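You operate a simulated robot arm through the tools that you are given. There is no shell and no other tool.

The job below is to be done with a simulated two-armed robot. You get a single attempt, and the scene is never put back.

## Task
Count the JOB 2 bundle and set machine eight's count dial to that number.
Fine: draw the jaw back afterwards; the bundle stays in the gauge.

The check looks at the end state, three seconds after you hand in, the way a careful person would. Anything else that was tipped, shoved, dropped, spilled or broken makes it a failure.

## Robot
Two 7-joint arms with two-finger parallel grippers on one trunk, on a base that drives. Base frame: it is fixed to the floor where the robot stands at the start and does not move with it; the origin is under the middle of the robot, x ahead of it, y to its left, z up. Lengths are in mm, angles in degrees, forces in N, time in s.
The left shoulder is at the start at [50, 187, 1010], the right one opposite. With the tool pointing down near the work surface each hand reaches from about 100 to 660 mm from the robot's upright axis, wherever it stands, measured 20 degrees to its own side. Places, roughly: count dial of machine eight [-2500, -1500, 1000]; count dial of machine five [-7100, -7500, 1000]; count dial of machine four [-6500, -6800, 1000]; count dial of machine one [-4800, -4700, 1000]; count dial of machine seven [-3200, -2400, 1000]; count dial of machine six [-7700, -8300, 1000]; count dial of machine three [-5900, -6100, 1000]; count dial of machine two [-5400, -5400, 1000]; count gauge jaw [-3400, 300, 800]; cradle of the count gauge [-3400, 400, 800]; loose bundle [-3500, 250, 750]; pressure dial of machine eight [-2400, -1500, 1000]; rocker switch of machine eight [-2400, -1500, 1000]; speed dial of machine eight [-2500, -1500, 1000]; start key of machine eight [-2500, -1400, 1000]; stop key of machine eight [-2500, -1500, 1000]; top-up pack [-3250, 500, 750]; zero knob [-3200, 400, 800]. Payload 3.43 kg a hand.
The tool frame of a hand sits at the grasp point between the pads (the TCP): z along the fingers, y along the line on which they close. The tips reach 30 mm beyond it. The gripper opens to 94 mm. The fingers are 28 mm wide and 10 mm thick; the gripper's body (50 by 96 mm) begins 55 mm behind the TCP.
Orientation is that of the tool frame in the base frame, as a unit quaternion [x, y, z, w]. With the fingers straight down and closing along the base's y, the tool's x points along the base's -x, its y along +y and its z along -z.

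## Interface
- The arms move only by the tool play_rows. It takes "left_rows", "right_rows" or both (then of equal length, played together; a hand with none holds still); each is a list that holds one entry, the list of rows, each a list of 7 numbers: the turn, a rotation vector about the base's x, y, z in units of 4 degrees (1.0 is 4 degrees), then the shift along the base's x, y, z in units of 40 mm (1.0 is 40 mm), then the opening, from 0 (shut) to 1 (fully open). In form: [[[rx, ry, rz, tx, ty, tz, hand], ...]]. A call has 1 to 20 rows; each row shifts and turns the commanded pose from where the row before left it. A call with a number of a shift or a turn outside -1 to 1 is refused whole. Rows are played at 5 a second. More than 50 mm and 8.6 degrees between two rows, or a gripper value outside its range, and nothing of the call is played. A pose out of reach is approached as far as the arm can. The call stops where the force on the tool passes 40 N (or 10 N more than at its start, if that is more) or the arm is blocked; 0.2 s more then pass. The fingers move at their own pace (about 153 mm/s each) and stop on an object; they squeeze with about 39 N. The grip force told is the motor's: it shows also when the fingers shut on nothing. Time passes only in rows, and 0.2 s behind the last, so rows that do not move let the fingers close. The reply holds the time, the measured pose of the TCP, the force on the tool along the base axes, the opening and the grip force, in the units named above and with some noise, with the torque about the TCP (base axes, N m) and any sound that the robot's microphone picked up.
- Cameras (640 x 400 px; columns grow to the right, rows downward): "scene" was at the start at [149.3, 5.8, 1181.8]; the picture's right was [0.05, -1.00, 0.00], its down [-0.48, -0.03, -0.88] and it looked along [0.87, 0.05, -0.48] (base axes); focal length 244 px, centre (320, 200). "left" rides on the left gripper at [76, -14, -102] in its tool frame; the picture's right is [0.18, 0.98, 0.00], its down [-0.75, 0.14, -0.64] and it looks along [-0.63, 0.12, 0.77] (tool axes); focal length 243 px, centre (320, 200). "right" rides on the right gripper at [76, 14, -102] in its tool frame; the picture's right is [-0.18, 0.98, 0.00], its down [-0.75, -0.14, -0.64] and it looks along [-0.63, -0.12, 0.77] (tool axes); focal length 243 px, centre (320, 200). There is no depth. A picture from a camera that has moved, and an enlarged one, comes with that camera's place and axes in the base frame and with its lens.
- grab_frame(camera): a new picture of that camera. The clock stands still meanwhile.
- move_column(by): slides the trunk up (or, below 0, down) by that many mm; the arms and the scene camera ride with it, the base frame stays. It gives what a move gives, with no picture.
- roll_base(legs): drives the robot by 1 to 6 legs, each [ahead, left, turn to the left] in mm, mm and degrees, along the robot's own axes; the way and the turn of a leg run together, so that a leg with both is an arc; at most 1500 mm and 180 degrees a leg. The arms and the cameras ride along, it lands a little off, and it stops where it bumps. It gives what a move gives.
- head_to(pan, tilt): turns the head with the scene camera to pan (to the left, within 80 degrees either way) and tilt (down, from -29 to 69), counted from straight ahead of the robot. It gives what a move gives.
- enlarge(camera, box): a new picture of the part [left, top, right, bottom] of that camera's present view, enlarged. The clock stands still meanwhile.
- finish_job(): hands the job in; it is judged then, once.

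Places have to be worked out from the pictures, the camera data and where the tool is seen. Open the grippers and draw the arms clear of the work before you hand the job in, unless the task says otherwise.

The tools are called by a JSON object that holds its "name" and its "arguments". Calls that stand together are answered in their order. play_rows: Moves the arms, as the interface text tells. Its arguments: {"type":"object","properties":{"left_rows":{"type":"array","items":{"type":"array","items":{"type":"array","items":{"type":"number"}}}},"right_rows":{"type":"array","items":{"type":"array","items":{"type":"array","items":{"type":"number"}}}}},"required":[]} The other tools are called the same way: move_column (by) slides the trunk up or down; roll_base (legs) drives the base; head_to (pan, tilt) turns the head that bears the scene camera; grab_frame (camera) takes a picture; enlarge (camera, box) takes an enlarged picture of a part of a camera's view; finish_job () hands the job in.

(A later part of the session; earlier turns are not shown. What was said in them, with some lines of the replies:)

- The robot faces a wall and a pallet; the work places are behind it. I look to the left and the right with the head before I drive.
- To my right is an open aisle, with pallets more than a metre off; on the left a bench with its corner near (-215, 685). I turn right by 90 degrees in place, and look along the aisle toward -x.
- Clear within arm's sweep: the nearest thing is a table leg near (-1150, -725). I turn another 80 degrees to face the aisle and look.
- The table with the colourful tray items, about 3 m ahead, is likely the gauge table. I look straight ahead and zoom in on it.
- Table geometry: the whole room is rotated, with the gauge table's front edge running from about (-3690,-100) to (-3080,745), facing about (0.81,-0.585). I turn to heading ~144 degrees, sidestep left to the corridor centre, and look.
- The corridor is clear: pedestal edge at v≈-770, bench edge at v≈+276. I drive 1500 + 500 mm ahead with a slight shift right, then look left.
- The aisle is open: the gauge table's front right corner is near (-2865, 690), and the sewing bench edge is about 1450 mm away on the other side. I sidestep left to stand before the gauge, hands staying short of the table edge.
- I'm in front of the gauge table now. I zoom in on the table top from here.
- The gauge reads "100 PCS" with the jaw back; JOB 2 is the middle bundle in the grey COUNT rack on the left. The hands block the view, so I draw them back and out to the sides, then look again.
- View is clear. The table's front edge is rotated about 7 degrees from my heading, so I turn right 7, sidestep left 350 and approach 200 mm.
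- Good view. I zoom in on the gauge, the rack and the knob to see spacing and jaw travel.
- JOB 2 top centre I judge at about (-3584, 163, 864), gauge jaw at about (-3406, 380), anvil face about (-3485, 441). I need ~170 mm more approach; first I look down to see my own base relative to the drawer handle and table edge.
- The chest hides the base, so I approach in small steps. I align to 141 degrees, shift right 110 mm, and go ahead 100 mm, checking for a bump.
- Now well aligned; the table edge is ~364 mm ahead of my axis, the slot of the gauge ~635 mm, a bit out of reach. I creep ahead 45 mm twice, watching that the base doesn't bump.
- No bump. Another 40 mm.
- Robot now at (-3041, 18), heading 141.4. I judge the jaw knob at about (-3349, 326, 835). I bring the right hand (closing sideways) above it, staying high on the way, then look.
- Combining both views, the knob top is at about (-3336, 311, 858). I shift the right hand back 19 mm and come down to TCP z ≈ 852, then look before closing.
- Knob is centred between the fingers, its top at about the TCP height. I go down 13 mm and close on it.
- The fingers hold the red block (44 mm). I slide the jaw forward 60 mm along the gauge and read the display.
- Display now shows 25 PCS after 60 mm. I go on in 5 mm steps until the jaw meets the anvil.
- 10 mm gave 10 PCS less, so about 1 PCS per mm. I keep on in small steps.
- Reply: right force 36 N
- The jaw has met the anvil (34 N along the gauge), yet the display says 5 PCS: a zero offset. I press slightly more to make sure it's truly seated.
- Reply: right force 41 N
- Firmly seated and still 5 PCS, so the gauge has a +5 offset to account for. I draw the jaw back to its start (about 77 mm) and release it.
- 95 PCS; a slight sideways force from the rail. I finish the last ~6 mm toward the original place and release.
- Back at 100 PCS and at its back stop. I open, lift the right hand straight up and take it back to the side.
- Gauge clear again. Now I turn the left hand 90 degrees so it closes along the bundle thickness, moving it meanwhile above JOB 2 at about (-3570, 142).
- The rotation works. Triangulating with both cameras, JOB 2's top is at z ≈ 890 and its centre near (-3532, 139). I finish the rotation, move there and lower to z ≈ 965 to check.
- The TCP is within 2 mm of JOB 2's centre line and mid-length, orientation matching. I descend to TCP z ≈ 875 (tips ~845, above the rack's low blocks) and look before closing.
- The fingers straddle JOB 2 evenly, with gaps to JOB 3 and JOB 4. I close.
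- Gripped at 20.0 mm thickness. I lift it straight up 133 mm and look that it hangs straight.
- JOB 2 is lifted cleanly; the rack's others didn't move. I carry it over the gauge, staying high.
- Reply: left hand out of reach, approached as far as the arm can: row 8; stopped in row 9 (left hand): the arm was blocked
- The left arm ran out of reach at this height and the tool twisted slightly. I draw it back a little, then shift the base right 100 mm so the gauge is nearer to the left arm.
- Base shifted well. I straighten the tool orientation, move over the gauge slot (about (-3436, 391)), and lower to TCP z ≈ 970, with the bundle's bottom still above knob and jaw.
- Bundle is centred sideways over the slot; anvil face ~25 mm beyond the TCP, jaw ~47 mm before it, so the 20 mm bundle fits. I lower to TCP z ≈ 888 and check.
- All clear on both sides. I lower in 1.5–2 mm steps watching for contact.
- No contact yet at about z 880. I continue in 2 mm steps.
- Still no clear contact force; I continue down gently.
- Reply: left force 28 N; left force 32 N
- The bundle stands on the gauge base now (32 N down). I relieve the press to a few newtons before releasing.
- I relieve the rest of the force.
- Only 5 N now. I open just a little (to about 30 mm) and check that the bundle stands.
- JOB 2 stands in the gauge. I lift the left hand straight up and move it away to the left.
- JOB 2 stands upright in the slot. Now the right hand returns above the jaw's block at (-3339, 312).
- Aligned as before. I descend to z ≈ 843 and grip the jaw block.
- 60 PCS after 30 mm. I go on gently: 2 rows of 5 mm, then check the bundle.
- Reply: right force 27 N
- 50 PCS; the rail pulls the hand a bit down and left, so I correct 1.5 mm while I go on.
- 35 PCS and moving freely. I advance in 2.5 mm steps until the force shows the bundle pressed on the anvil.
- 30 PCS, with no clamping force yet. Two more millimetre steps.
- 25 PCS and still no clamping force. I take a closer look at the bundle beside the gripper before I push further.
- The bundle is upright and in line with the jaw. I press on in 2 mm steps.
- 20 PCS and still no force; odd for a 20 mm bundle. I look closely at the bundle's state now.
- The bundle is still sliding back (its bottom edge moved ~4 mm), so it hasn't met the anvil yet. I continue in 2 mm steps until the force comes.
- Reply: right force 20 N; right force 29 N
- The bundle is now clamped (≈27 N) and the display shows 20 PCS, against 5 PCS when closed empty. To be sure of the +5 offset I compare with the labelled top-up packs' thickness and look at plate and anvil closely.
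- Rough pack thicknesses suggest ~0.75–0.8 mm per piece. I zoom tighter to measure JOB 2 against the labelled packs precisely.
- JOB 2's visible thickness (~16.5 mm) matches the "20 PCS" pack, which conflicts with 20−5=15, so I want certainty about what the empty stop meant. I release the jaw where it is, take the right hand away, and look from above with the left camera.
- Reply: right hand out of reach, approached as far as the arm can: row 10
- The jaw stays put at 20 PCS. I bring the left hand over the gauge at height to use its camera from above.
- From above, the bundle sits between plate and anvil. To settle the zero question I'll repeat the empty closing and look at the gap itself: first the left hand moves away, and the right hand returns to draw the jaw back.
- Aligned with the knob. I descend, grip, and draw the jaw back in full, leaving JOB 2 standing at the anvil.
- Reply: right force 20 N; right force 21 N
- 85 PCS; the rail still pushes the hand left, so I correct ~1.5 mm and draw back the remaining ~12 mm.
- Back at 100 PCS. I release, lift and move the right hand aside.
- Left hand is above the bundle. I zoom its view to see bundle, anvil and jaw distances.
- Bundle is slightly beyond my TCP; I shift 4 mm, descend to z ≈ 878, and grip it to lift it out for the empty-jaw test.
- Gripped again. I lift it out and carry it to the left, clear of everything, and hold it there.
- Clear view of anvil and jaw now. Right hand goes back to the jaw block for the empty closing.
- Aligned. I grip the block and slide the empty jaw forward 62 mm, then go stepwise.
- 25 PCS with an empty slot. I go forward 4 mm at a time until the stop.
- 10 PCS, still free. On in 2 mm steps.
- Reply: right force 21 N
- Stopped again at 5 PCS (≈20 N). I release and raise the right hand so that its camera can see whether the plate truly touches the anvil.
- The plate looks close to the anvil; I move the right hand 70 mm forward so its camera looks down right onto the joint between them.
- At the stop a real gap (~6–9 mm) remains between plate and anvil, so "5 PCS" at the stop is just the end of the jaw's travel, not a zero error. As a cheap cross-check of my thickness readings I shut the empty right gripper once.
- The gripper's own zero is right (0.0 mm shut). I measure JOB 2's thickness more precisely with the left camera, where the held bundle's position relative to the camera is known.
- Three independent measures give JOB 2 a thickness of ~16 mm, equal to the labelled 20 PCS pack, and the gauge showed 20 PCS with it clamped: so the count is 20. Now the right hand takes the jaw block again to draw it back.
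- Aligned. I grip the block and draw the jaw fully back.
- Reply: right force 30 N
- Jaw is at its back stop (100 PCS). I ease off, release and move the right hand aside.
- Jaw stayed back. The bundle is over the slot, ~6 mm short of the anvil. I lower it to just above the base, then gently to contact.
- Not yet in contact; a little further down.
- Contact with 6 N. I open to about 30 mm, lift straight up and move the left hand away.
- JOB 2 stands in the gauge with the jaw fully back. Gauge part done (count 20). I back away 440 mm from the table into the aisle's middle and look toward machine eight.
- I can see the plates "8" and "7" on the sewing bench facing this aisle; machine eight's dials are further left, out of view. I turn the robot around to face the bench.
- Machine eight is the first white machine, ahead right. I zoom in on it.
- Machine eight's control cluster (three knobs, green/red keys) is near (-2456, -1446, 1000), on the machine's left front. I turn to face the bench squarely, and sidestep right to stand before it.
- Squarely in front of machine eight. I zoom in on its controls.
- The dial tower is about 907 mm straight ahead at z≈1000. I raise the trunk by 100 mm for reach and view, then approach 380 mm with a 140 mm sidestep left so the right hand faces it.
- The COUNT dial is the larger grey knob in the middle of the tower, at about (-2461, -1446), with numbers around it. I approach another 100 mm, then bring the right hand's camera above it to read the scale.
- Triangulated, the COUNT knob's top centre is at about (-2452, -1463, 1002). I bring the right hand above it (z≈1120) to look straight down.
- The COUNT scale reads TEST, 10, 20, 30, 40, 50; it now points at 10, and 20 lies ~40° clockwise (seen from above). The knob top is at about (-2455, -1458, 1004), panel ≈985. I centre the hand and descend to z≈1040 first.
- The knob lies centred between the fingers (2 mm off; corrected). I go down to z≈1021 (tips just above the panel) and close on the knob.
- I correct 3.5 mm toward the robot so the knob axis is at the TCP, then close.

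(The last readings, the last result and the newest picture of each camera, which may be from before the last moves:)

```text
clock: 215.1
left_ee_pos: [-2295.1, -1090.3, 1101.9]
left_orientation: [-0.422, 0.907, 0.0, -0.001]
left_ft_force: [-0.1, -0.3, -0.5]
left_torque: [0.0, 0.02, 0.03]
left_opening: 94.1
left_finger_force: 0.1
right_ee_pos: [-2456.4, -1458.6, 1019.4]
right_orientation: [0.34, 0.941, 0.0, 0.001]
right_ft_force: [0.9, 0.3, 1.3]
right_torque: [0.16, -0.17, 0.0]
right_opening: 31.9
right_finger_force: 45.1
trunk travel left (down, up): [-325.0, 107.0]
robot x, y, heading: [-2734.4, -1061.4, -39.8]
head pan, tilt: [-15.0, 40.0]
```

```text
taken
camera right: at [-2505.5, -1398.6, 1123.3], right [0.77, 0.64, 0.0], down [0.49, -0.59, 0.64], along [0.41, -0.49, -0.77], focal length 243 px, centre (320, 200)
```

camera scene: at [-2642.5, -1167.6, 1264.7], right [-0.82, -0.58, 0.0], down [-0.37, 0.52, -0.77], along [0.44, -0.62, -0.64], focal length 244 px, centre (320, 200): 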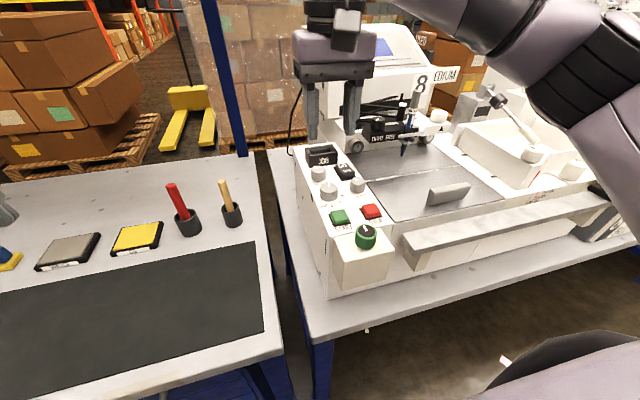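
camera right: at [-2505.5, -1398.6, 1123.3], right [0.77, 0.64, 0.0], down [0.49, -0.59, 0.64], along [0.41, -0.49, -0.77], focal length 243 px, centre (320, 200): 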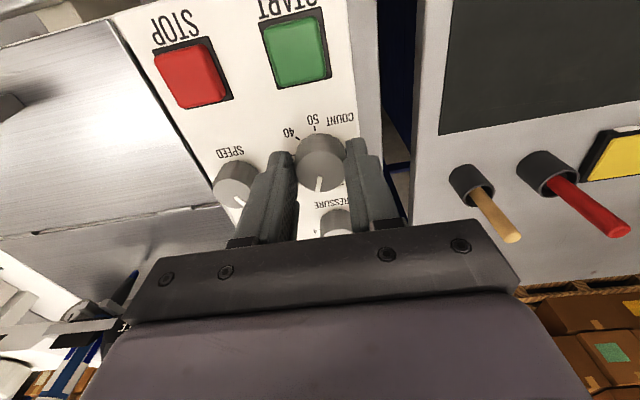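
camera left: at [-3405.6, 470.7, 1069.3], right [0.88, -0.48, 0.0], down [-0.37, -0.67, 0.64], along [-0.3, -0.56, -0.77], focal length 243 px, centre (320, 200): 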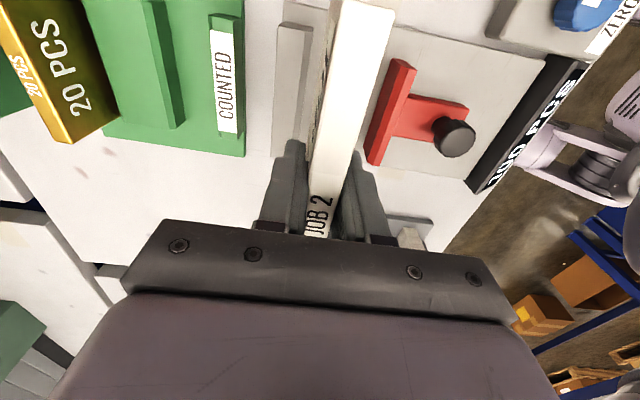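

Gripped (31.9 mm). I turn clockwise 20° first and check that the pointer follows.

{"name": "play_rows", "arguments": {"right_rows": [[[0, 0, -1, 0, 0, 0, 0.1], [0, 0, -1, 0, 0, 0, 0.1], [0, 0, -1, 0, 0, 0, 0.1], [0, 0, -1, 0, 0, 0, 0.1], [0, 0, -1, 0, 0, 0, 0.1], [0, 0, 0, 0, 0, 0, 0.1]]]}}

{"name": "enlarge", "arguments": {"camera": "right", "box": [250, 80, 410, 220]}}

{"name": "enlarge", "arguments": {"camera": "scene", "box": [290, 140, 380, 230]}}

```text
clock: 216.5
left_ee_pos: [-2293.4, -1089.8, 1101.4]
left_orientation: [-0.421, 0.907, 0.001, -0.001]
left_ft_force: [0.9, -0.5, 0.1]
left_torque: [0.01, -0.01, 0.01]
left_opening: 94.2
left_finger_force: 0.1
right_ee_pos: [-2456.8, -1457.9, 1020.4]
right_orientation: [0.498, 0.867, 0.0, 0.003]
right_ft_force: [18.5, -7.8, 8.4]
right_torque: [-0.01, -0.44, 0.04]
right_opening: 32.0
right_finger_force: 44.4
trunk travel left (down, up): [-325.0, 107.0]
robot x, y, heading: [-2735.5, -1065.7, -39.7]
head pan, tilt: [-15.0, 40.0]
```

```text
2.86 times, centred on (330, 150) of right
camera zoom: at [-2481.7, -1384.5, 1123.2], right [0.94, 0.34, 0.0], down [0.25, -0.72, 0.64], along [0.22, -0.61, -0.77], focal length 693 px, centre (291, 343)
```

zoom: 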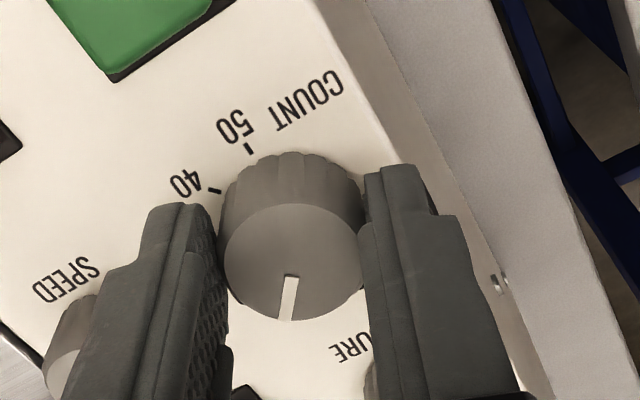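

```text
4.44 times, centred on (335, 185) of scene
camera zoom: at [-2640.7, -1168.0, 1264.5], right [-0.82, -0.58, 0.0], down [-0.37, 0.52, -0.77], along [0.44, -0.62, -0.64], focal length 1085 px, centre (253, 267)
```

zoom: 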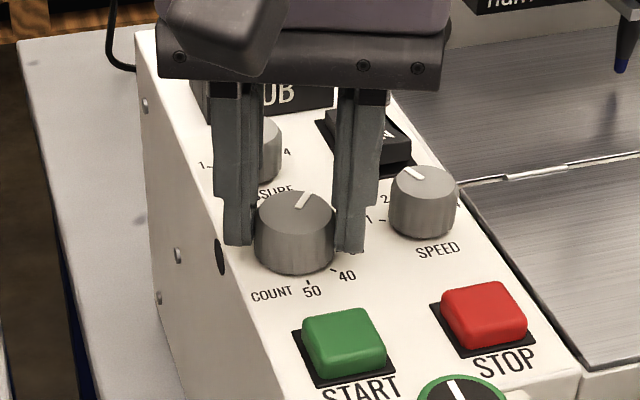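

The pointer follows the hand. There's a sideways load of ~20 N, so I shift ~1.5 mm with it while turning the remaining 20°.

{"name": "play_rows", "arguments": {"right_rows": [[[0, 0, 0, 0.035, -0.015, 0, 0.1], [0, 0, -1, 0.01, 0, 0, 0.1], [0, 0, -1, 0.01, 0, 0, 0.1], [0, 0, -1, 0.01, 0, 0, 0.1], [0, 0, -1, 0, 0, 0, 0.1], [0, 0, -0.9, 0, 0, 0, 0.1], [0, 0, 0, 0, 0, 0, 0.1]]]}}

{"name": "enlarge", "arguments": {"camera": "right", "box": [250, 80, 410, 220]}}

{"name": "enlarge", "arguments": {"camera": "scene", "box": [290, 140, 380, 230]}}

```text
clock: 218.1
left_ee_pos: [-2295.1, -1089.4, 1101.7]
left_orientation: [-0.422, 0.907, 0.0, 0.0]
left_ft_force: [-0.4, 0.2, 0.7]
left_torque: [0.03, -0.01, 0.02]
left_opening: 93.9
left_finger_force: 0.0
right_ee_pos: [-2454.5, -1456.5, 1020.0]
right_orientation: [0.638, 0.77, -0.001, 0.0]
right_ft_force: [8.5, -1.7, 15.0]
right_torque: [-0.72, 0.0, -0.01]
right_opening: 32.2
right_finger_force: 44.9
trunk travel left (down, up): [-325.0, 107.0]
robot x, y, heading: [-2735.8, -1061.6, -39.8]
head pan, tilt: [-15.0, 40.0]
```

```text
2.86 times, centred on (330, 150) of right
camera zoom: at [-2454.5, -1379.6, 1123.2], right [1.0, 0.0, 0.0], down [0.0, -0.77, 0.64], along [0.0, -0.64, -0.77], focal length 693 px, centre (291, 343)
```

zoom: 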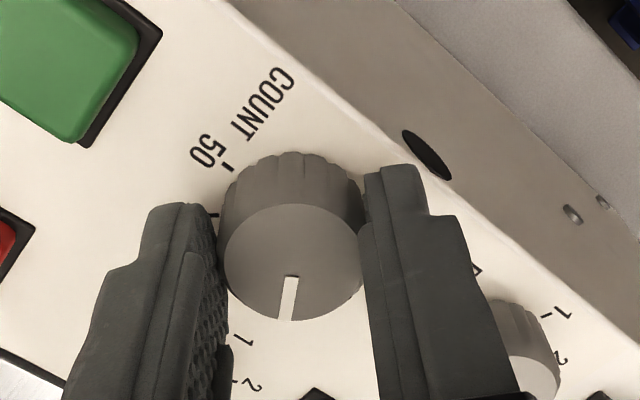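

```text
4.44 times, centred on (335, 185) of scene
camera zoom: at [-2642.2, -1166.9, 1264.8], right [-0.82, -0.58, 0.0], down [-0.37, 0.52, -0.77], along [0.44, -0.63, -0.64], focal length 1085 px, centre (253, 267)
```

zoom: 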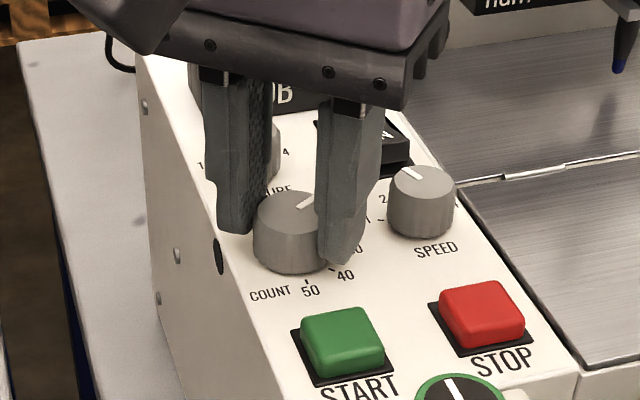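

Turned 39.6° in all. I ease up, open to ~43 mm, lift straight up and look at the dial.

{"name": "play_rows", "arguments": {"right_rows": [[[0, 0, 0, 0, 0, 0.03, 0.1], [0, 0, 0, 0, 0, 0, 0.36], [0, 0, 0, 0, 0, 0, 0.45], [0, 0, 0, 0, 0, 0, 0.45], [0, 0, 0, 0, 0, 0.4, 0.45], [0, 0, 0, 0, 0, 0.8, 0.45], [0, 0, 0, 0, 0, 0.9, 0.45], [0, 0, 0, 0, 0, 0.5, 0.45], [0, 0, 0, 0, 0, 0, 0.45]]]}}

{"name": "enlarge", "arguments": {"camera": "right", "box": [250, 20, 410, 160]}}

{"name": "enlarge", "arguments": {"camera": "scene", "box": [290, 140, 380, 230]}}

```text
clock: 220.1
left_ee_pos: [-2294.3, -1089.5, 1102.4]
left_orientation: [-0.422, 0.907, -0.001, -0.001]
left_ft_force: [0.4, 0.2, -0.5]
left_torque: [0.04, -0.01, 0.01]
left_opening: 94.1
left_finger_force: 0.0
right_ee_pos: [-2453.6, -1459.4, 1124.5]
right_orientation: [0.638, 0.77, -0.002, 0.001]
right_ft_force: [0.1, -0.2, -0.1]
right_torque: [0.02, 0.03, -0.01]
right_opening: 42.2
right_finger_force: 0.2
trunk travel left (down, up): [-325.0, 107.0]
robot x, y, heading: [-2734.4, -1058.8, -39.9]
head pan, tilt: [-15.0, 40.0]
```

```text
2.86 times, centred on (330, 90) of right
camera zoom: at [-2452.9, -1380.4, 1226.5], right [1.0, 0.0, 0.0], down [0.0, -0.77, 0.64], along [0.0, -0.64, -0.77], focal length 693 px, centre (291, 514)
```

zoom: 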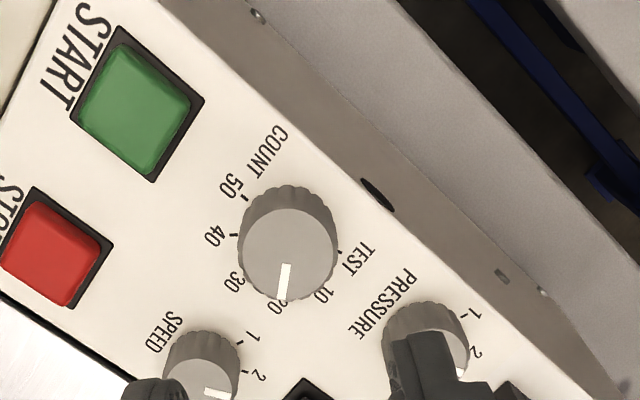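

```text
4.44 times, centred on (335, 185) of scene
camera zoom: at [-2642.5, -1167.7, 1264.6], right [-0.82, -0.58, 0.0], down [-0.37, 0.52, -0.77], along [0.44, -0.62, -0.64], focal length 1085 px, centre (253, 267)
```

zoom: 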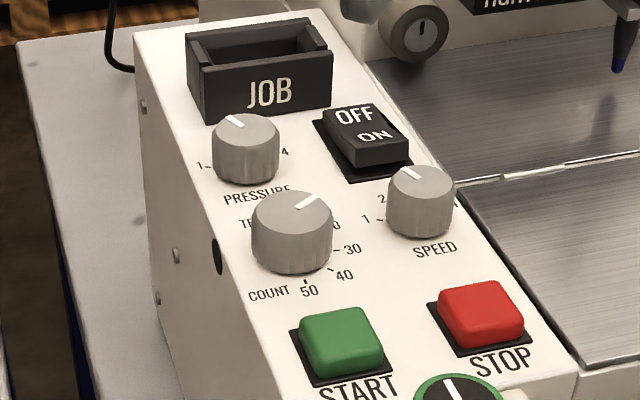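

The COUNT dial now points squarely at 20; the other knobs, keys and rocker look unchanged. I lift the right hand, open it and draw it back to the robot's side.

{"name": "play_rows", "arguments": {"right_rows": [[[0, 0, 0, 0, 0, 0.8, 0.45], [0, 0, 0, 0, 0, 0.6, 0.45], [0, 0, 0, -0.896, -0.017, 0, 0.5], [0, 0, 0, -0.896, -0.017, 0, 0.7], [0, 0, 0, -0.896, -0.017, 0, 1], [0, 0, 0, -0.896, -0.017, 0, 1], [0, 0, 0, -0.896, -0.017, 0, 1], [0, 0, 0, 0, 0, 0, 1]]]}}

{"name": "roll_base", "arguments": {"legs": [[-350, 0, 0]]}}

{"name": "head_to", "arguments": {"pan": 0, "tilt": 30}}

{"name": "grab_frame", "arguments": {"camera": "scene"}}

```text
clock: 221.9
left_ee_pos: [-2294.9, -1089.0, 1102.3]
left_orientation: [-0.422, 0.906, 0.001, -0.001]
left_ft_force: [-0.7, 0.0, 0.5]
left_torque: [-0.01, -0.01, 0.01]
left_opening: 93.9
left_finger_force: 0.0
right_ee_pos: [-2638.8, -1460.8, 1178.9]
right_orientation: [0.638, 0.77, 0.0, 0.001]
right_ft_force: [0.3, -0.9, 0.3]
right_torque: [0.01, 0.0, -0.01]
right_opening: 94.1
right_finger_force: 0.0
trunk travel left (down, up): [-325.0, 107.0]
robot x, y, heading: [-2735.6, -1059.9, -39.8]
head pan, tilt: [-15.0, 40.0]
```

```text
clock: 224.1
left_ee_pos: [-2553.0, -874.6, 1102.7]
left_orientation: [-0.425, 0.905, 0.0, -0.001]
left_ft_force: [0.7, 0.0, 0.7]
left_torque: [-0.03, 0.05, -0.01]
left_opening: 94.1
left_finger_force: 0.2
right_ee_pos: [-2893.2, -1247.1, 1179.2]
right_orientation: [0.635, 0.772, 0.0, 0.0]
right_ft_force: [0.2, 0.8, 0.5]
right_torque: [-0.03, -0.02, -0.02]
right_opening: 93.9
right_finger_force: 0.1
trunk travel left (down, up): [-325.0, 107.0]
robot x, y, heading: [-2998.9, -847.0, -39.2]
head pan, tilt: [-15.0, 40.0]
```

```text
clock: 224.9
left_ee_pos: [-2552.7, -874.3, 1102.3]
left_orientation: [-0.425, 0.905, -0.001, 0.0]
left_ft_force: [-0.2, 0.2, -0.2]
left_torque: [-0.02, 0.03, 0.02]
left_opening: 94.0
left_finger_force: 0.0
right_ee_pos: [-2893.3, -1248.2, 1179.6]
right_orientation: [0.636, 0.772, -0.001, 0.001]
right_ft_force: [0.0, -0.2, -0.7]
right_torque: [-0.02, -0.01, 0.0]
right_opening: 93.9
right_finger_force: 0.0
trunk travel left (down, up): [-325.0, 107.0]
robot x, y, heading: [-2992.9, -849.9, -39.2]
head pan, tilt: [0.0, 30.0]
```

```text
taken
camera scene: at [-2879.0, -943.3, 1280.0], right [-0.63, -0.77, 0.0], down [-0.39, 0.32, -0.87], along [0.67, -0.55, -0.5], focal length 244 px, centre (320, 200)
```

scene: 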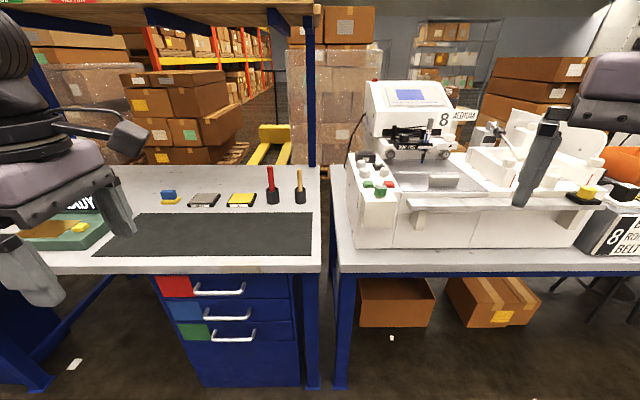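

The dial is at 20, hands are open and clear, and JOB 2 was left standing in the gauge with the jaw drawn back. I hand the job in.

{"name": "finish_job", "arguments": {}}

```text
The job is handed in.
```

I counted the JOB 2 bundle at 20 pieces and set machine eight's COUNT dial to 20. The bundle is standing in the gauge and the jaw is drawn fully back. Both grippers are open and clear, and the job is handed in.

- **The count:** With JOB 2 clamped, the gauge read 20 PCS. When I closed the jaw on nothing it stopped at 5 PCS, which looked at first like a zero error.
    - I repeated the empty closing and saw the jaw stop with 6–9 mm of gap left. I took that as the end of its travel and did not subtract the 5.
    - JOB 2's thickness (about 16 mm) matches the labelled 20 PCS pack.
    - The dial is marked only TEST and 10 to 50 in tens, so 20 fits it and 15 would not.
- **Remaining doubt:** I did not test the gauge with a known sample. One reading, the gripper's 20 mm on the bundle, disagreed with the camera measurements, and I went with the cameras.
- **Bundle handling:** I took JOB 2 out of the gauge once for the second empty test and put it back. I last saw it upright before leaving for machine eight and did not look again.
- **Everything else:** I left the zero knob alone. Machine eight's other knobs, keys and switch looked unchanged, and so did the other bundles and packs on the gauge table.
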